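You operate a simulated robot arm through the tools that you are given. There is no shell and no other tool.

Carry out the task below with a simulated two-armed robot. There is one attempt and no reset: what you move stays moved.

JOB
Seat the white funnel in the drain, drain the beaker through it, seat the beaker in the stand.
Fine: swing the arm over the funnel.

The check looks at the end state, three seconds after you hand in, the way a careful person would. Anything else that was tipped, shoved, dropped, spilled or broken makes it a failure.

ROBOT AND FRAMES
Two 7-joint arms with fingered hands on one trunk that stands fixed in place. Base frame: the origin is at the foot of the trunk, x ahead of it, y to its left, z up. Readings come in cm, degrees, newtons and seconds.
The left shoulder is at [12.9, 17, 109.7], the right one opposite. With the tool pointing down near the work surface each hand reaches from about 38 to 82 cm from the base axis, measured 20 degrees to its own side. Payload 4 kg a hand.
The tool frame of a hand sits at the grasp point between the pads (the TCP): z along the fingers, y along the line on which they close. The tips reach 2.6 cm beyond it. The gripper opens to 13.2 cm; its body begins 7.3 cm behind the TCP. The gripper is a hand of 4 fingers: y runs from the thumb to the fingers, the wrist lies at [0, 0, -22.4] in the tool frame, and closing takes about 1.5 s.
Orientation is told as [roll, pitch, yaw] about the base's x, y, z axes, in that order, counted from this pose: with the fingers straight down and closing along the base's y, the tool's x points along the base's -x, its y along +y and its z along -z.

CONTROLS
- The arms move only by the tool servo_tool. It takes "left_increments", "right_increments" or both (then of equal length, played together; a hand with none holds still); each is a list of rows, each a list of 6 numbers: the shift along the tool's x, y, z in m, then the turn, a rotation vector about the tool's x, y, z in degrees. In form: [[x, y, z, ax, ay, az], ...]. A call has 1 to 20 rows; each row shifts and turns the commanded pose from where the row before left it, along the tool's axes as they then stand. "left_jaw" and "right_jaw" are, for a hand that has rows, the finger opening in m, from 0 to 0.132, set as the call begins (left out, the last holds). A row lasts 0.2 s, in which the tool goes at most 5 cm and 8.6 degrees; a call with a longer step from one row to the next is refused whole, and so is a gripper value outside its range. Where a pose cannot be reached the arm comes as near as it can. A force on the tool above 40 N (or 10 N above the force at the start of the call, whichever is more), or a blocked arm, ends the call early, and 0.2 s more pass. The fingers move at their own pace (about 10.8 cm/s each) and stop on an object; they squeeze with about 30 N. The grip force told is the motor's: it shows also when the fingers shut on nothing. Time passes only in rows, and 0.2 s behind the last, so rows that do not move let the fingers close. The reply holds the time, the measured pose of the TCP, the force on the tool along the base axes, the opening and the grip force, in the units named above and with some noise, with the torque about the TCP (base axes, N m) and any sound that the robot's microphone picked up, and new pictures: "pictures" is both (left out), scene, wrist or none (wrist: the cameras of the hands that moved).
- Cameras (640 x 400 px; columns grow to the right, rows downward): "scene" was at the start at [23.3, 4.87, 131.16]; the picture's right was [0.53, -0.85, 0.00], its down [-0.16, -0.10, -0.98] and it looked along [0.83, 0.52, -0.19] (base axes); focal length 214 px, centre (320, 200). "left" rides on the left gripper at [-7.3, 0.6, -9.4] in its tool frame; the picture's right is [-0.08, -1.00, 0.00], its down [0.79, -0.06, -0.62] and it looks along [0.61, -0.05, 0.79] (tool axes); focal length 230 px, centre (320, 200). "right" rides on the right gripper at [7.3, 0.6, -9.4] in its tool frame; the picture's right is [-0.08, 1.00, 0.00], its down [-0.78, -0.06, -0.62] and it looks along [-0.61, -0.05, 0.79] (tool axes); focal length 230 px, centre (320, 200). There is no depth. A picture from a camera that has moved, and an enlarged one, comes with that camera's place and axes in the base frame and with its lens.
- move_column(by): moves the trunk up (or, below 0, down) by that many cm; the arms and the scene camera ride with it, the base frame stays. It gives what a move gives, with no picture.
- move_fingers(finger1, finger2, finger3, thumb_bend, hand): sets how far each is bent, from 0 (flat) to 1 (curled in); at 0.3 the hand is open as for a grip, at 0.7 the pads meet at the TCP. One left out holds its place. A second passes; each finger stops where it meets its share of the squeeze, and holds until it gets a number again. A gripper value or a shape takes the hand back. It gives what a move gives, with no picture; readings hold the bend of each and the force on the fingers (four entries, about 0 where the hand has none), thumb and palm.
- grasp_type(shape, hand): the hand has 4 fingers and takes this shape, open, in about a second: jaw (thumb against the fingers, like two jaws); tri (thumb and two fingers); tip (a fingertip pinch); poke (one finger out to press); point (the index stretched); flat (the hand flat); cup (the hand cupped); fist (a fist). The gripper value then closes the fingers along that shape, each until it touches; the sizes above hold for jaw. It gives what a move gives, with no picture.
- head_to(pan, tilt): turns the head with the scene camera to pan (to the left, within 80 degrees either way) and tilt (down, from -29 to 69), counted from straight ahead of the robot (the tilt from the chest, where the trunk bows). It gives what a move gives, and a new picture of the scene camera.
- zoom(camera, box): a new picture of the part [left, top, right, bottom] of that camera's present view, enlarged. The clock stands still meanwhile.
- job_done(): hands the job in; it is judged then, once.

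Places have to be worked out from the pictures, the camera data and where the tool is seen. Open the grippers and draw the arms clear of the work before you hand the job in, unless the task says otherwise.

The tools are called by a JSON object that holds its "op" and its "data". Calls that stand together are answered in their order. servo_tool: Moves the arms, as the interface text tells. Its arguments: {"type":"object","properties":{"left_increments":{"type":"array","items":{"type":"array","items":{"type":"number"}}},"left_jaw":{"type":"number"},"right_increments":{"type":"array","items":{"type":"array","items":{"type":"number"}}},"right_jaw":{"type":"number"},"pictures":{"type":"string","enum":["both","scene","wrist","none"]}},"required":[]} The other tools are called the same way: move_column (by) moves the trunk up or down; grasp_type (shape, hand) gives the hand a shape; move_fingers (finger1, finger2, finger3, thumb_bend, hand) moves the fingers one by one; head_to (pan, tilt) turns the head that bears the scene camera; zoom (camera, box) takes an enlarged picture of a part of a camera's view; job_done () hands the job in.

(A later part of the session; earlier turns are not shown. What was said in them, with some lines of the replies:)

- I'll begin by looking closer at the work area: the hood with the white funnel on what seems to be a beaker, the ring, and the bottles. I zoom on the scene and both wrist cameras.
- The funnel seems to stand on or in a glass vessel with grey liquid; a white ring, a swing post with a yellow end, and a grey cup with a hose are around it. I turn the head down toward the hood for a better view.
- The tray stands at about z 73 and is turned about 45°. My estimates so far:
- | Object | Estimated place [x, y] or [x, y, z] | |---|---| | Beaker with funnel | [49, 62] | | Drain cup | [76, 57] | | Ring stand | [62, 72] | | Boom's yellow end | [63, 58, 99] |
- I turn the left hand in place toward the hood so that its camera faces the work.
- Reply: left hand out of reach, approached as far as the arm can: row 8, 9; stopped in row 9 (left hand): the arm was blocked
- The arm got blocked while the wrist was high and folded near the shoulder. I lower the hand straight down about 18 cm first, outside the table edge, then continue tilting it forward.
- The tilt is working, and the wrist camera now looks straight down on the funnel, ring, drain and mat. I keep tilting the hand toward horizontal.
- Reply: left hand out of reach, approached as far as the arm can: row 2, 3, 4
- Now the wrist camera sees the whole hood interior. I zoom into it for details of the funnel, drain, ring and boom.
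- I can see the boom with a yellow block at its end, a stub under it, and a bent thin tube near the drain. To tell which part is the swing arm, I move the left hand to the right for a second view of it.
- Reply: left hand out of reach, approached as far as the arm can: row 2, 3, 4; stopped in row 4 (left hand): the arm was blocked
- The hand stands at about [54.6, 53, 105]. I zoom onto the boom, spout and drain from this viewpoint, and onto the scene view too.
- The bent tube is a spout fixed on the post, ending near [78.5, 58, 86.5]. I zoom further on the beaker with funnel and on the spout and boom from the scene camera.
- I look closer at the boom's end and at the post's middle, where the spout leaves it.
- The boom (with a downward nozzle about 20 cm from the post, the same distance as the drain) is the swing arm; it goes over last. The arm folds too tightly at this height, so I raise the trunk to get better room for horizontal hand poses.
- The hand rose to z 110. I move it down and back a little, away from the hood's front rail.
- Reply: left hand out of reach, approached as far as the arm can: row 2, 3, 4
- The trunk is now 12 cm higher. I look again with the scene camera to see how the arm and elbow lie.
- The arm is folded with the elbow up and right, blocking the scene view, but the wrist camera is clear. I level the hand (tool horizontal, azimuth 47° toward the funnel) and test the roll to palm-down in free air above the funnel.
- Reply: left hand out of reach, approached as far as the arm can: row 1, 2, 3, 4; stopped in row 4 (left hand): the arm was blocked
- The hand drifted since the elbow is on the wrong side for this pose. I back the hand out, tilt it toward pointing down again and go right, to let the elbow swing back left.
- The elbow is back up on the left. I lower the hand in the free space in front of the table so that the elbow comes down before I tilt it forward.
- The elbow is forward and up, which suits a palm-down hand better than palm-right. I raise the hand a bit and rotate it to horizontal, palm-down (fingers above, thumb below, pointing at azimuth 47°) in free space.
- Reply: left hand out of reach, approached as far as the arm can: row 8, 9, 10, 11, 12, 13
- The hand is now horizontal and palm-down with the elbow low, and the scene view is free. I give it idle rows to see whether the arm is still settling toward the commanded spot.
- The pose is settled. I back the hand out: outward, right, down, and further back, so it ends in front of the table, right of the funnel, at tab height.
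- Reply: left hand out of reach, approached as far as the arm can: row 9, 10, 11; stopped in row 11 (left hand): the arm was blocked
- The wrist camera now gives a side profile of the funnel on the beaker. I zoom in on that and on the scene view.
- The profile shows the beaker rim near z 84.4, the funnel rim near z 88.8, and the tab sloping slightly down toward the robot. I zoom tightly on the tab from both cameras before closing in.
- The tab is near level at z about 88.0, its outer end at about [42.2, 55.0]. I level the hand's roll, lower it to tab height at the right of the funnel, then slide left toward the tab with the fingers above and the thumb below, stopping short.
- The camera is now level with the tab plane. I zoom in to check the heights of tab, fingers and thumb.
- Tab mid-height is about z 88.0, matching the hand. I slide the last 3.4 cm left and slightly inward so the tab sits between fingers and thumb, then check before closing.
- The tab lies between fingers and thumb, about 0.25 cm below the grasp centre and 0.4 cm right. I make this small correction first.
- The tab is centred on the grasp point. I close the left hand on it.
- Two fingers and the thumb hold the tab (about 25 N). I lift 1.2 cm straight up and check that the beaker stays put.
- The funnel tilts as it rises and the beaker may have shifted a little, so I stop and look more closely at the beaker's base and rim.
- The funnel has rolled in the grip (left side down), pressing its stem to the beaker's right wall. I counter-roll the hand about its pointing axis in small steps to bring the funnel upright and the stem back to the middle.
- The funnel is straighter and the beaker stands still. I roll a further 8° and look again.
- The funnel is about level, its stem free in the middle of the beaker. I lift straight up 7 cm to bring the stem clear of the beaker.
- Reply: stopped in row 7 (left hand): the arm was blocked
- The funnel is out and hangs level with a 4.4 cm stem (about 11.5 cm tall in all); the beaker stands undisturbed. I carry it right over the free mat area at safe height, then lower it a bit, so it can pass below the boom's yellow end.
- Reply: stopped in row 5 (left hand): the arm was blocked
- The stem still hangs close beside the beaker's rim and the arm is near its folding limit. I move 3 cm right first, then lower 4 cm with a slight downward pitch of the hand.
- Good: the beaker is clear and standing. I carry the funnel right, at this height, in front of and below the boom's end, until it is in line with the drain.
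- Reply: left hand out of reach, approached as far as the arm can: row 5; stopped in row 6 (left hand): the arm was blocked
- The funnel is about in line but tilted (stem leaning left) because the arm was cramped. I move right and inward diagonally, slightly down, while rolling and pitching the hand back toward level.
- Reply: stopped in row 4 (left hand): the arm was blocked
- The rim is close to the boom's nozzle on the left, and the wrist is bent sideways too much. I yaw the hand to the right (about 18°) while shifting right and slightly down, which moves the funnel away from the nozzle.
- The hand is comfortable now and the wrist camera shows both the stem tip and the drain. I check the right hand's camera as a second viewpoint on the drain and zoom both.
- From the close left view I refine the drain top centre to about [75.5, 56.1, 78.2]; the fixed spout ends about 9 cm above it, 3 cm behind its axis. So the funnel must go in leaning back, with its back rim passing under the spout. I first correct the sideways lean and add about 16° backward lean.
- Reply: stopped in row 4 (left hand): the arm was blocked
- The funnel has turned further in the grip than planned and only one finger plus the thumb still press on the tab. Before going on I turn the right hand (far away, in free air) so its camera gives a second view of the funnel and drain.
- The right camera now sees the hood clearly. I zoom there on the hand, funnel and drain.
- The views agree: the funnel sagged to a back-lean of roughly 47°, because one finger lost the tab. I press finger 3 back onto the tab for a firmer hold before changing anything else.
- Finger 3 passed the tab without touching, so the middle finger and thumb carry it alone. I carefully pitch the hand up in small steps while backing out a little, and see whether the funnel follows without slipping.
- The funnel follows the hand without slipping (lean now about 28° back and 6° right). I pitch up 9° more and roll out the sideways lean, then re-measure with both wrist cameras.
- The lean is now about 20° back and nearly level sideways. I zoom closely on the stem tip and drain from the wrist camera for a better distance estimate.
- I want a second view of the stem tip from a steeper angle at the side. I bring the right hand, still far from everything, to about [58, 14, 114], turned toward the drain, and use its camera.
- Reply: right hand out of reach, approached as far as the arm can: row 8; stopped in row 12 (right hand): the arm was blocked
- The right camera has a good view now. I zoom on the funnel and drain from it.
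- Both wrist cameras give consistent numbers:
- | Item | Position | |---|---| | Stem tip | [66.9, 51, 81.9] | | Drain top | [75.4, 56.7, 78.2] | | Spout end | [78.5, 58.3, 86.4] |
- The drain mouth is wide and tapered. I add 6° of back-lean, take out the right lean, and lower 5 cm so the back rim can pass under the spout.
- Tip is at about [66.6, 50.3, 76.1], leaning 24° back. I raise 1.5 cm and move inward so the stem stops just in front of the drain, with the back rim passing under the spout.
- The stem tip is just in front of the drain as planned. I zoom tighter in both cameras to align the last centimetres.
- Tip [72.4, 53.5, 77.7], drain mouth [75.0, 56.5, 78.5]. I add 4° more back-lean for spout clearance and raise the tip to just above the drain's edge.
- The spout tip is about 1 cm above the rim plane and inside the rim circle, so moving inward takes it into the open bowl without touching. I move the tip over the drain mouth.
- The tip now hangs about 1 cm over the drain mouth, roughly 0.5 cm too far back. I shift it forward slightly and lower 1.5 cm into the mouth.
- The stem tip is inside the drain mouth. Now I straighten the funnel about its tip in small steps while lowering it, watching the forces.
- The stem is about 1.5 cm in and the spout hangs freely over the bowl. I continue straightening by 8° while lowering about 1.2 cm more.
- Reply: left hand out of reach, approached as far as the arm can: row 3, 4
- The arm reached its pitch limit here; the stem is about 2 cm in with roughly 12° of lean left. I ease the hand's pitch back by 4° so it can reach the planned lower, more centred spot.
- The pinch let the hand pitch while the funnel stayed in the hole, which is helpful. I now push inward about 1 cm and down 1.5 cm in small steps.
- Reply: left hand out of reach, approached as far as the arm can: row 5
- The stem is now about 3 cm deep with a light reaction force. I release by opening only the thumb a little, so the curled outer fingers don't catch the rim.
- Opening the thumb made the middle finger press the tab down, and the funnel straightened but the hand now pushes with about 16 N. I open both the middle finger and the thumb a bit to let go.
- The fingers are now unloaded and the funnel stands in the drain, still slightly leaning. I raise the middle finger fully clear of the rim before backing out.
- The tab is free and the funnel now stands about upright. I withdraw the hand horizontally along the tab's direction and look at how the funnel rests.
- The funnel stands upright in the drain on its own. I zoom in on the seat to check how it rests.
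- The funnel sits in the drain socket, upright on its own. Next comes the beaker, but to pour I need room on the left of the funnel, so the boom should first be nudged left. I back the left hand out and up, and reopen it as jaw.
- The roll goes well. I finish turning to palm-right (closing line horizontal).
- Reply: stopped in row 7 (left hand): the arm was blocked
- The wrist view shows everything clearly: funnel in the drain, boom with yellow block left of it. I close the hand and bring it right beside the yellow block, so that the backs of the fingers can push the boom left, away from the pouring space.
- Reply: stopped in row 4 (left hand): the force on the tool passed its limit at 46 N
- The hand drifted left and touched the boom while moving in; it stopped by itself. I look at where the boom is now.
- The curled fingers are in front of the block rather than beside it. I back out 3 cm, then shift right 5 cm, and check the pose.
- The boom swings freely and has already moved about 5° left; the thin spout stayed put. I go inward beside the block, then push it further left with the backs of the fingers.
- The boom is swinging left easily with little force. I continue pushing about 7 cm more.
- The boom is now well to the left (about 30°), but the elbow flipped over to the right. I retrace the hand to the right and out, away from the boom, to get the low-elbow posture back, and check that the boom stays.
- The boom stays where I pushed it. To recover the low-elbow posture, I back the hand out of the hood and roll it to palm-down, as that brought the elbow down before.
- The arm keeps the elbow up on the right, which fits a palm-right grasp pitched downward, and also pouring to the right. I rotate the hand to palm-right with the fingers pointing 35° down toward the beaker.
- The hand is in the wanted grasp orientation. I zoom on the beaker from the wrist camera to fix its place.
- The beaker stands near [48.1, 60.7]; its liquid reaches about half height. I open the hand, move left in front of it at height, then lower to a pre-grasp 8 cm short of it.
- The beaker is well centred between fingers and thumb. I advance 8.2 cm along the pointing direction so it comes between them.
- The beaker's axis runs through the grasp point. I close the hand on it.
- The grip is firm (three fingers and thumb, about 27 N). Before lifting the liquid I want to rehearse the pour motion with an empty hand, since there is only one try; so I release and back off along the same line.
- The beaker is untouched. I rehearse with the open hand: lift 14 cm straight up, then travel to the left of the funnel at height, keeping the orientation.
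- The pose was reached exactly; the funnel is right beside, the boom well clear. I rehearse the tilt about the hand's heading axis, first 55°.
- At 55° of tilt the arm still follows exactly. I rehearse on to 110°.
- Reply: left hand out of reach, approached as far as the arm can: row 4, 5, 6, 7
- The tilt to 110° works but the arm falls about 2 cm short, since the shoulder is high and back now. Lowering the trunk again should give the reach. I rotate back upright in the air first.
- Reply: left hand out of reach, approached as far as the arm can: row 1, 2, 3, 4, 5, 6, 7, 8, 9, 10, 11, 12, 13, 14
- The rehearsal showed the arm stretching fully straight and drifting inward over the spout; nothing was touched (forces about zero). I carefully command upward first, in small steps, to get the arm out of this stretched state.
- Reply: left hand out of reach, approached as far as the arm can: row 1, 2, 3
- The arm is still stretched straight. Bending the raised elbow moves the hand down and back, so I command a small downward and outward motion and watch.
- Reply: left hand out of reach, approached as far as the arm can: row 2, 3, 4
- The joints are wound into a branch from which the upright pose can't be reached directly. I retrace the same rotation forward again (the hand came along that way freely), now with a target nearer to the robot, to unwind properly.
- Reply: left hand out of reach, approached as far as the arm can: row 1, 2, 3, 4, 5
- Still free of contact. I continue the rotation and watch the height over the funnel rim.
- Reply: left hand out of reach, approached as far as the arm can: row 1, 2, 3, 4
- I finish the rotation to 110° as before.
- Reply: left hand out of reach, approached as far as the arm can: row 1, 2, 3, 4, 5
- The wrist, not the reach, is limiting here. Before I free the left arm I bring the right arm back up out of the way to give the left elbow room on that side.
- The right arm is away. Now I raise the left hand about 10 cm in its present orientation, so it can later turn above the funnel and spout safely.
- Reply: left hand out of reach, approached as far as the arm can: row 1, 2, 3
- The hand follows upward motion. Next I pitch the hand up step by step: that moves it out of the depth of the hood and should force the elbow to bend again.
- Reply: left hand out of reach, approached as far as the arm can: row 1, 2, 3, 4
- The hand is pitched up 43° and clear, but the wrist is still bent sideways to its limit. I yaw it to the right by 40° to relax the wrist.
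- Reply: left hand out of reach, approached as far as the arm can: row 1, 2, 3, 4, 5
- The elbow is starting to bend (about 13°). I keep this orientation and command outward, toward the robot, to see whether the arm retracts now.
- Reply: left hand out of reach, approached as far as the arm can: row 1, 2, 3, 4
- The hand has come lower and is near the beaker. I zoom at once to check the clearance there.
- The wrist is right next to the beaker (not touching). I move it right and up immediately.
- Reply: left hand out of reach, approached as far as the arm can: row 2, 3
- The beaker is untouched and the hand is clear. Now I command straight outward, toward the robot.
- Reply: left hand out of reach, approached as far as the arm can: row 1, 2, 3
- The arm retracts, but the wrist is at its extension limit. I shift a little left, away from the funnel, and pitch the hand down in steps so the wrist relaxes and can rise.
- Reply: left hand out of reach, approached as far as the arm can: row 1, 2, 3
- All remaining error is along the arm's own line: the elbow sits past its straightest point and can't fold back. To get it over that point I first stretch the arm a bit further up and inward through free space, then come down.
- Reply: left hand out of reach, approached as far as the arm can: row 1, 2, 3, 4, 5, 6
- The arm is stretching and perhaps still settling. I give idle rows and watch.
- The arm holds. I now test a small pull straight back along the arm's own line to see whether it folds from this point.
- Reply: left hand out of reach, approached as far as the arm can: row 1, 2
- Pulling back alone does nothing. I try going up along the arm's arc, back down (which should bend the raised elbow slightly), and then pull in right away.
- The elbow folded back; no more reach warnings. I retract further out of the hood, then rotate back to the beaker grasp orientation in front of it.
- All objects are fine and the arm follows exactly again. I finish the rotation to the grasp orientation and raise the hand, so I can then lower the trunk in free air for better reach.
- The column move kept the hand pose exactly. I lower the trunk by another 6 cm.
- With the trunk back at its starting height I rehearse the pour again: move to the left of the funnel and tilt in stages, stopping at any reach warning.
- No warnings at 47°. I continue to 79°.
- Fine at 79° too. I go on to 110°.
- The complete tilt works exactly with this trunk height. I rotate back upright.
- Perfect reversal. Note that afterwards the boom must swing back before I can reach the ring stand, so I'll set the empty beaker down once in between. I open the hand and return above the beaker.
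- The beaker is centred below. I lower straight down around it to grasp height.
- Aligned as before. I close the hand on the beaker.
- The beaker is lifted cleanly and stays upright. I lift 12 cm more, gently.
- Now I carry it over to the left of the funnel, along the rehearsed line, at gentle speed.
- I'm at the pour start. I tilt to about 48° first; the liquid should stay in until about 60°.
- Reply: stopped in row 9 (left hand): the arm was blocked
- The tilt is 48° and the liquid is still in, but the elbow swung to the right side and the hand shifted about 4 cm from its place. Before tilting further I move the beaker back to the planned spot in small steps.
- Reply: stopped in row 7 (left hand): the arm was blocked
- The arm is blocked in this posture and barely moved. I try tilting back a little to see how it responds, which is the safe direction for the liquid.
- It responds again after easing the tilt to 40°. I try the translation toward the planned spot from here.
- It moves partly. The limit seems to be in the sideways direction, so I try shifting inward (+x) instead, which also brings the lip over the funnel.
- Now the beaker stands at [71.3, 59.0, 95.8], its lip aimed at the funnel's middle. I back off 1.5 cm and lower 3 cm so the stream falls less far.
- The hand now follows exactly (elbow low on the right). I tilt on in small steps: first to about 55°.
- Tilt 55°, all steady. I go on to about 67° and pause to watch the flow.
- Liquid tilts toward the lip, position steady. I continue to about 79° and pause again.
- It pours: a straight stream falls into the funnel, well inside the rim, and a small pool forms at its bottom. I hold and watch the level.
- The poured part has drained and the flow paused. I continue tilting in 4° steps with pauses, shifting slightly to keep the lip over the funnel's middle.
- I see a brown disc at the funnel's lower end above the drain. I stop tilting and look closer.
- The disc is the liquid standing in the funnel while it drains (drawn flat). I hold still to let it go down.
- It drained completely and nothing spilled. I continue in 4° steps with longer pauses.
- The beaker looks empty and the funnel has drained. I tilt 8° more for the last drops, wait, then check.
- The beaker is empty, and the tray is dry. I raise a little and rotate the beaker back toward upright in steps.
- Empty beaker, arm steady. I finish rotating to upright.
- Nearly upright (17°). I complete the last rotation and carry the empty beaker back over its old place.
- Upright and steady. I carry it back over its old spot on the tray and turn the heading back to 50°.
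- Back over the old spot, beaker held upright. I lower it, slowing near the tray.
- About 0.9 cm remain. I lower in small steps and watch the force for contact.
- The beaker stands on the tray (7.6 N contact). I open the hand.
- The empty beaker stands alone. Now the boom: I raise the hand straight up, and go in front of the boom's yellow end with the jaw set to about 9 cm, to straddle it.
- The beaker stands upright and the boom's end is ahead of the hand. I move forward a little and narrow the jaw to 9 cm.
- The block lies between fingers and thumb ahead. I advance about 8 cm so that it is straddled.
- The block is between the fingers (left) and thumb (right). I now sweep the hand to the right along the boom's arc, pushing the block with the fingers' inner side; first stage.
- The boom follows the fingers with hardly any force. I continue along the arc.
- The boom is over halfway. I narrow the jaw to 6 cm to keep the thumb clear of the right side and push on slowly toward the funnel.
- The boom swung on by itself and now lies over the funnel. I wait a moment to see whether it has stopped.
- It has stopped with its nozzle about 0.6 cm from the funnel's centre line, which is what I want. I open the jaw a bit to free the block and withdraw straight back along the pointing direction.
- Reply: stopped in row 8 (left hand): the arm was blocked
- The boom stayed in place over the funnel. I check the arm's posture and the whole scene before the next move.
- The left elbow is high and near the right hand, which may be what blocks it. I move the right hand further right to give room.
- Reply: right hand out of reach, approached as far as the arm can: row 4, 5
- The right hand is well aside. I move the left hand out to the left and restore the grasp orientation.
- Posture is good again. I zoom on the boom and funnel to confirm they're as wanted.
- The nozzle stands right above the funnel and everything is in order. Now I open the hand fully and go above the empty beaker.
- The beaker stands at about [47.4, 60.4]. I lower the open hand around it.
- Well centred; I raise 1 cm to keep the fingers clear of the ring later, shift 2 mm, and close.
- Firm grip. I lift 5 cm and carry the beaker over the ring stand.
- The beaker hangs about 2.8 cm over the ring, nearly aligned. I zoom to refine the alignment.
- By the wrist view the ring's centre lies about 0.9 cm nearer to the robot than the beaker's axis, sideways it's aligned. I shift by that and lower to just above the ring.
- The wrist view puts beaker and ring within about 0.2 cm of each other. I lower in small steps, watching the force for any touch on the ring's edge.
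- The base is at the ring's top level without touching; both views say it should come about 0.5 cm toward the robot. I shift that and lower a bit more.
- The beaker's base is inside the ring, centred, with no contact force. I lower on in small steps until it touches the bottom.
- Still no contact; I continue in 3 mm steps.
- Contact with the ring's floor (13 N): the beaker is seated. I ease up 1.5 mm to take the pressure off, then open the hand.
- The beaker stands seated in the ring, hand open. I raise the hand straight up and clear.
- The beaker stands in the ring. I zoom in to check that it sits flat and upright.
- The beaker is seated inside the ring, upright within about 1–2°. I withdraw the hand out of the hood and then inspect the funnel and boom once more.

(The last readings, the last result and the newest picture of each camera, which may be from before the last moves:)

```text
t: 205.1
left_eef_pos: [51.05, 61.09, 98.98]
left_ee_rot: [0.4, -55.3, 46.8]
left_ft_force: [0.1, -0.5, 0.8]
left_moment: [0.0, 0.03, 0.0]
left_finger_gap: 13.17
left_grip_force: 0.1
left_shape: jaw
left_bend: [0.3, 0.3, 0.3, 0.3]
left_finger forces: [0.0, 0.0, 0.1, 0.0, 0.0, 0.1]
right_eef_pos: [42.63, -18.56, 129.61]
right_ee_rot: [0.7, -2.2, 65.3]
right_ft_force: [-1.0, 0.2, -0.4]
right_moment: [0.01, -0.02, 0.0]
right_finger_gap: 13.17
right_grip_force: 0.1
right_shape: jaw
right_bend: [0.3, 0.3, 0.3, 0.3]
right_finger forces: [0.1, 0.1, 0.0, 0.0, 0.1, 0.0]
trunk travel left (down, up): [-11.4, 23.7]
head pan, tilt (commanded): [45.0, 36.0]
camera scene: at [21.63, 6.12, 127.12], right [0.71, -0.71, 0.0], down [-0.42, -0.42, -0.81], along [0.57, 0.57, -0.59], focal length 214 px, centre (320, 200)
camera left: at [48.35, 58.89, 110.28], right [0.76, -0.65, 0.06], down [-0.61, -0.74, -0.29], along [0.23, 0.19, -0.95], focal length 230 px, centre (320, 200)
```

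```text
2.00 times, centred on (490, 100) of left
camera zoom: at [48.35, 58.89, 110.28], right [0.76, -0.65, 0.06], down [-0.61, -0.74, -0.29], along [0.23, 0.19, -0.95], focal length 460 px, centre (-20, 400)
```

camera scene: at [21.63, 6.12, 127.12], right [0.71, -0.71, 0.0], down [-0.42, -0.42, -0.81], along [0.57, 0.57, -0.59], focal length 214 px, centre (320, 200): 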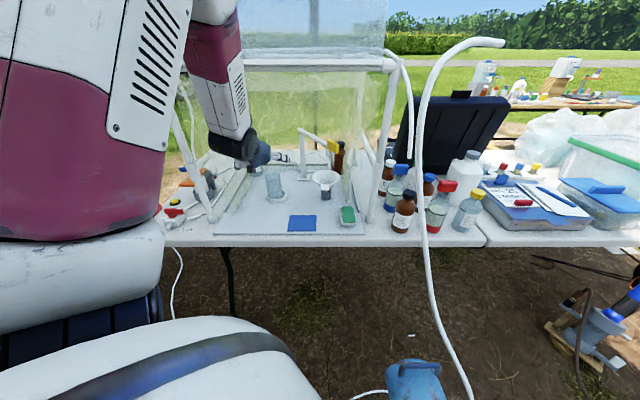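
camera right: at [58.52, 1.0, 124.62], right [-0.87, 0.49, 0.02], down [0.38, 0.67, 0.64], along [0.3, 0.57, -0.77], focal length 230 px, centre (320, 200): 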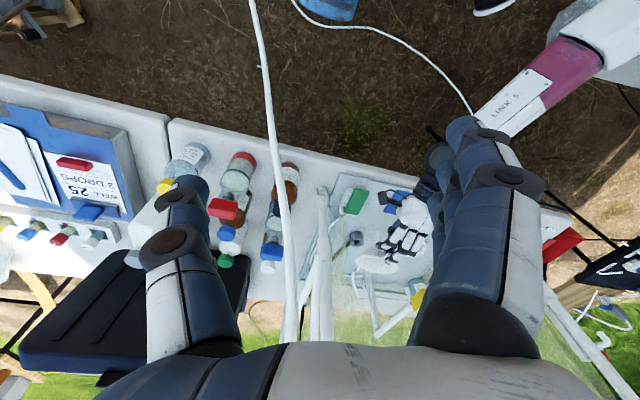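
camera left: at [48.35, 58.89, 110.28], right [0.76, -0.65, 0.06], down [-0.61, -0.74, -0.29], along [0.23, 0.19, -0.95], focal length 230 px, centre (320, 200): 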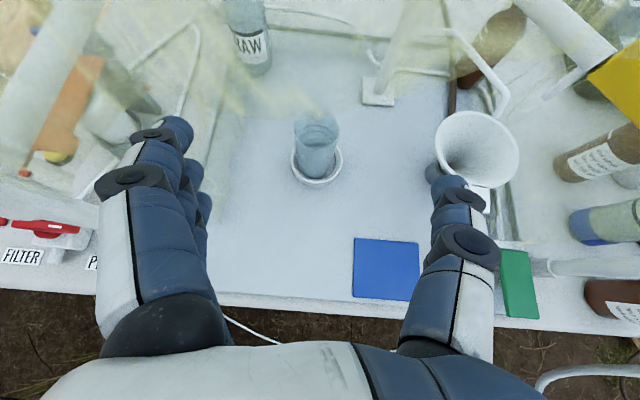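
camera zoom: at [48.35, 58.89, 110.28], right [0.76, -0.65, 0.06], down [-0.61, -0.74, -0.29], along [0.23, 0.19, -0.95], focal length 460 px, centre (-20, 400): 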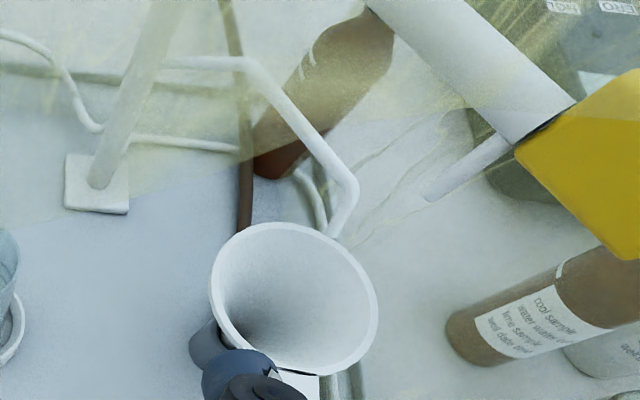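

The funnel stands in the drain, the nozzle is above it, and the beaker is in the ring. I draw the left hand further back, clear of the work.

{"op": "servo_tool", "data": {"left_increments": [[0.0051, -0.0151, -0.025, 0, 0, 0], [0.0051, -0.0151, -0.025, 0, 0, 0], [0.0051, -0.0151, -0.025, 0, 0, 0], [0.0051, -0.0151, -0.025, 0, 0, 0], [0, 0, 0, 0, 0, 0]], "pictures": "both"}}

{"op": "zoom", "data": {"camera": "scene", "box": [220, 120, 380, 240]}}

{"op": "zoom", "data": {"camera": "left", "box": [200, 0, 500, 240]}}

```text
t: 206.3
left_eef_pos: [48.98, 50.03, 102.5]
left_ee_rot: [0.1, -54.8, 47.4]
left_ft_force: [0.4, 0.2, -0.4]
left_moment: [0.01, -0.02, 0.04]
left_finger_gap: 13.17
left_grip_force: 0.0
left_shape: jaw
left_bend: [0.3, 0.3, 0.3, 0.3]
left_finger forces: [0.0, 0.0, 0.0, 0.1, 0.0, 0.1]
right_eef_pos: [42.73, -18.48, 129.61]
right_ee_rot: [0.7, -2.1, 65.4]
right_ft_force: [0.7, -0.8, 0.4]
right_moment: [0.0, 0.02, 0.02]
right_finger_gap: 13.18
right_grip_force: 0.1
right_shape: jaw
right_bend: [0.3, 0.3, 0.3, 0.3]
right_finger forces: [0.1, 0.0, 0.1, 0.0, 0.0, 0.0]
trunk travel left (down, up): [-11.4, 23.7]
head pan, tilt (commanded): [45.0, 36.0]
camera scene: at [21.71, 6.13, 127.37], right [0.7, -0.71, 0.0], down [-0.4, -0.4, -0.83], along [0.59, 0.58, -0.56], focal length 214 px, centre (320, 200)
camera left: at [46.3, 48.0, 113.92], right [0.76, -0.64, 0.06], down [-0.6, -0.74, -0.29], along [0.23, 0.18, -0.96], focal length 230 px, centre (320, 200)
```

scene: 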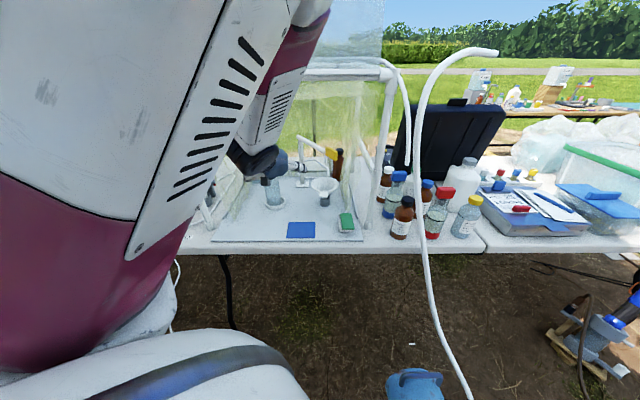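
left: 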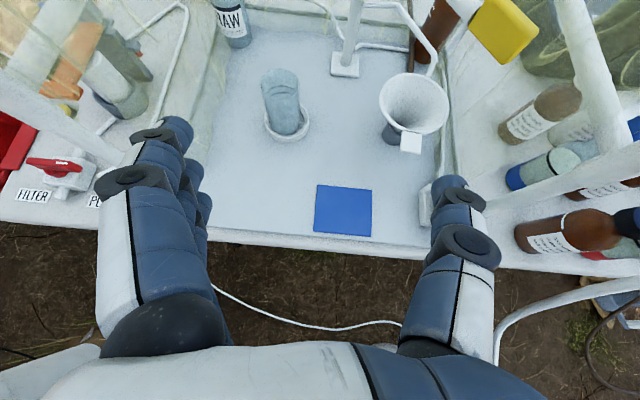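

```text
3.33 times, centred on (300, 180) of scene
camera zoom: at [21.71, 6.13, 127.37], right [0.7, -0.71, 0.0], down [-0.4, -0.4, -0.83], along [0.59, 0.58, -0.56], focal length 715 px, centre (387, 267)
```

zoom: 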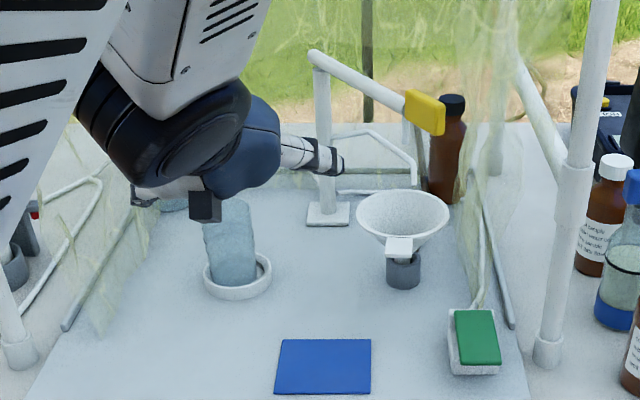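

```text
1.67 times, centred on (350, 120) of left
camera zoom: at [46.3, 48.0, 113.92], right [0.76, -0.64, 0.06], down [-0.6, -0.74, -0.29], along [0.23, 0.18, -0.96], focal length 384 px, centre (270, 333)
```

zoom: 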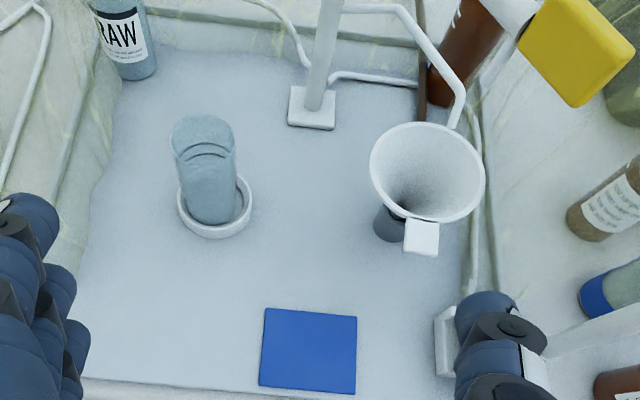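

Everything is in place. I raise the left hand a bit more so that it is fully clear of the hood and table.

{"op": "servo_tool", "data": {"left_increments": [[-0.0164, -0.004, -0.0144, 0, 0, 0], [-0.0164, -0.004, -0.0144, 0, 0, 0], [-0.0164, -0.004, -0.0144, 0, 0, 0], [-0.0164, -0.004, -0.0144, 0, 0, 0], [0, 0, 0, 0, 0, 0], [0, 0, 0, 0, 0, 0]], "pictures": "both"}}

{"op": "zoom", "data": {"camera": "scene", "box": [220, 120, 380, 240]}}

```text
t: 207.9
left_eef_pos: [49.8, 53.47, 106.37]
left_ee_rot: [-3.5, -51.9, 51.9]
left_ft_force: [0.4, -0.8, 0.8]
left_moment: [0.02, 0.03, 0.03]
left_finger_gap: 13.17
left_grip_force: 0.1
left_shape: jaw
left_bend: [0.3, 0.3, 0.3, 0.3]
left_finger forces: [0.0, 0.0, 0.0, 0.0, 0.0, 0.0]
left hand out of reach, approached as far as the arm can: row 1, 2, 3, 4
right_eef_pos: [42.64, -18.57, 129.84]
right_ee_rot: [0.7, -2.1, 65.2]
right_ft_force: [0.2, -0.5, 0.5]
right_moment: [0.0, -0.02, -0.03]
right_finger_gap: 13.21
right_grip_force: 0.0
right_shape: jaw
right_bend: [0.3, 0.3, 0.3, 0.3]
right_finger forces: [0.0, 0.1, 0.1, 0.0, 0.1, 0.1]
trunk travel left (down, up): [-11.4, 23.7]
head pan, tilt (commanded): [45.0, 36.0]
stopped in row 6 (left hand): the arm was blocked; the commanded pose is now the measured one
camera scene: at [21.53, 6.3, 127.63], right [0.72, -0.7, 0.0], down [-0.38, -0.39, -0.84], along [0.58, 0.6, -0.55], focal length 214 px, centre (320, 200)
camera left: at [47.19, 51.97, 117.89], right [0.78, -0.61, 0.1], down [-0.58, -0.78, -0.24], along [0.22, 0.13, -0.97], focal length 230 px, centre (320, 200)
```

scene: 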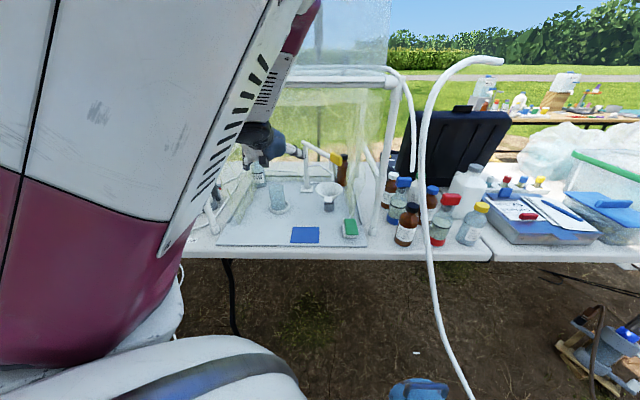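
left: 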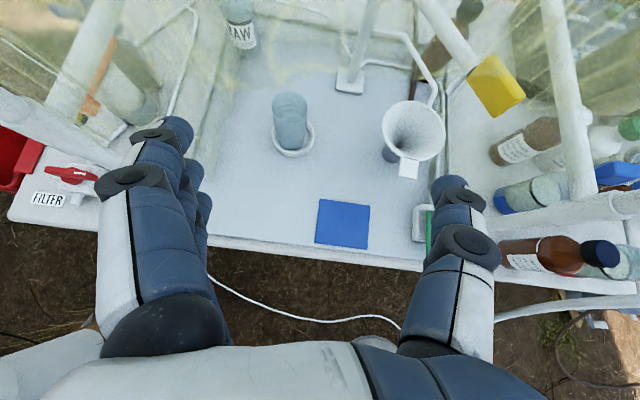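

```text
3.33 times, centred on (300, 180) of scene
camera zoom: at [21.53, 6.3, 127.63], right [0.72, -0.7, 0.0], down [-0.38, -0.39, -0.84], along [0.58, 0.6, -0.55], focal length 715 px, centre (387, 267)
```

zoom: 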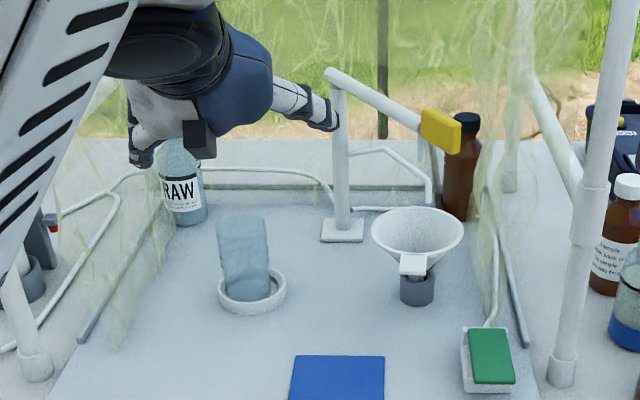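

Final check:
- **Funnel:** it stands in the drain, leaning about 5° within its loose fit.
- **Boom:** its nozzle is over the funnel.
- **Beaker:** it is empty and sits in the ring stand.
- **Surroundings:** the tray is dry and nothing else has visibly moved.
- **Hands:** both are open and clear.

I hand the job in.

{"op": "job_done", "data": {}}

```text
The job is handed in.
```

I did all four parts and handed the job in; I haven't seen the check's result.

- **Funnel:** it stands in the drain. The stem is about 3.6 cm deep and rests on the bottom of the socket, so the cone does not touch the drain's rim. The fit is loose, and it leans about 5° toward its tab.
- **Draining:** the beaker's contents went through the funnel. I saw nothing spill on the tray, and the beaker looks empty.
- **Beaker:** it sits on the floor of the ring stand, upright to within about 2°, resting slightly left of centre.
- **Arm:** I took "the arm" to be the boom with the yellow end. Its nozzle is now over the funnel, about 0.6 cm off centre. To make room for pouring I first pushed the boom left, and it ran into my fingers once at 46 N without visible harm. The thin spout on the same post is fixed, and I left it alone.

Nothing else looks moved or tipped, and both hands are open and clear of the work.
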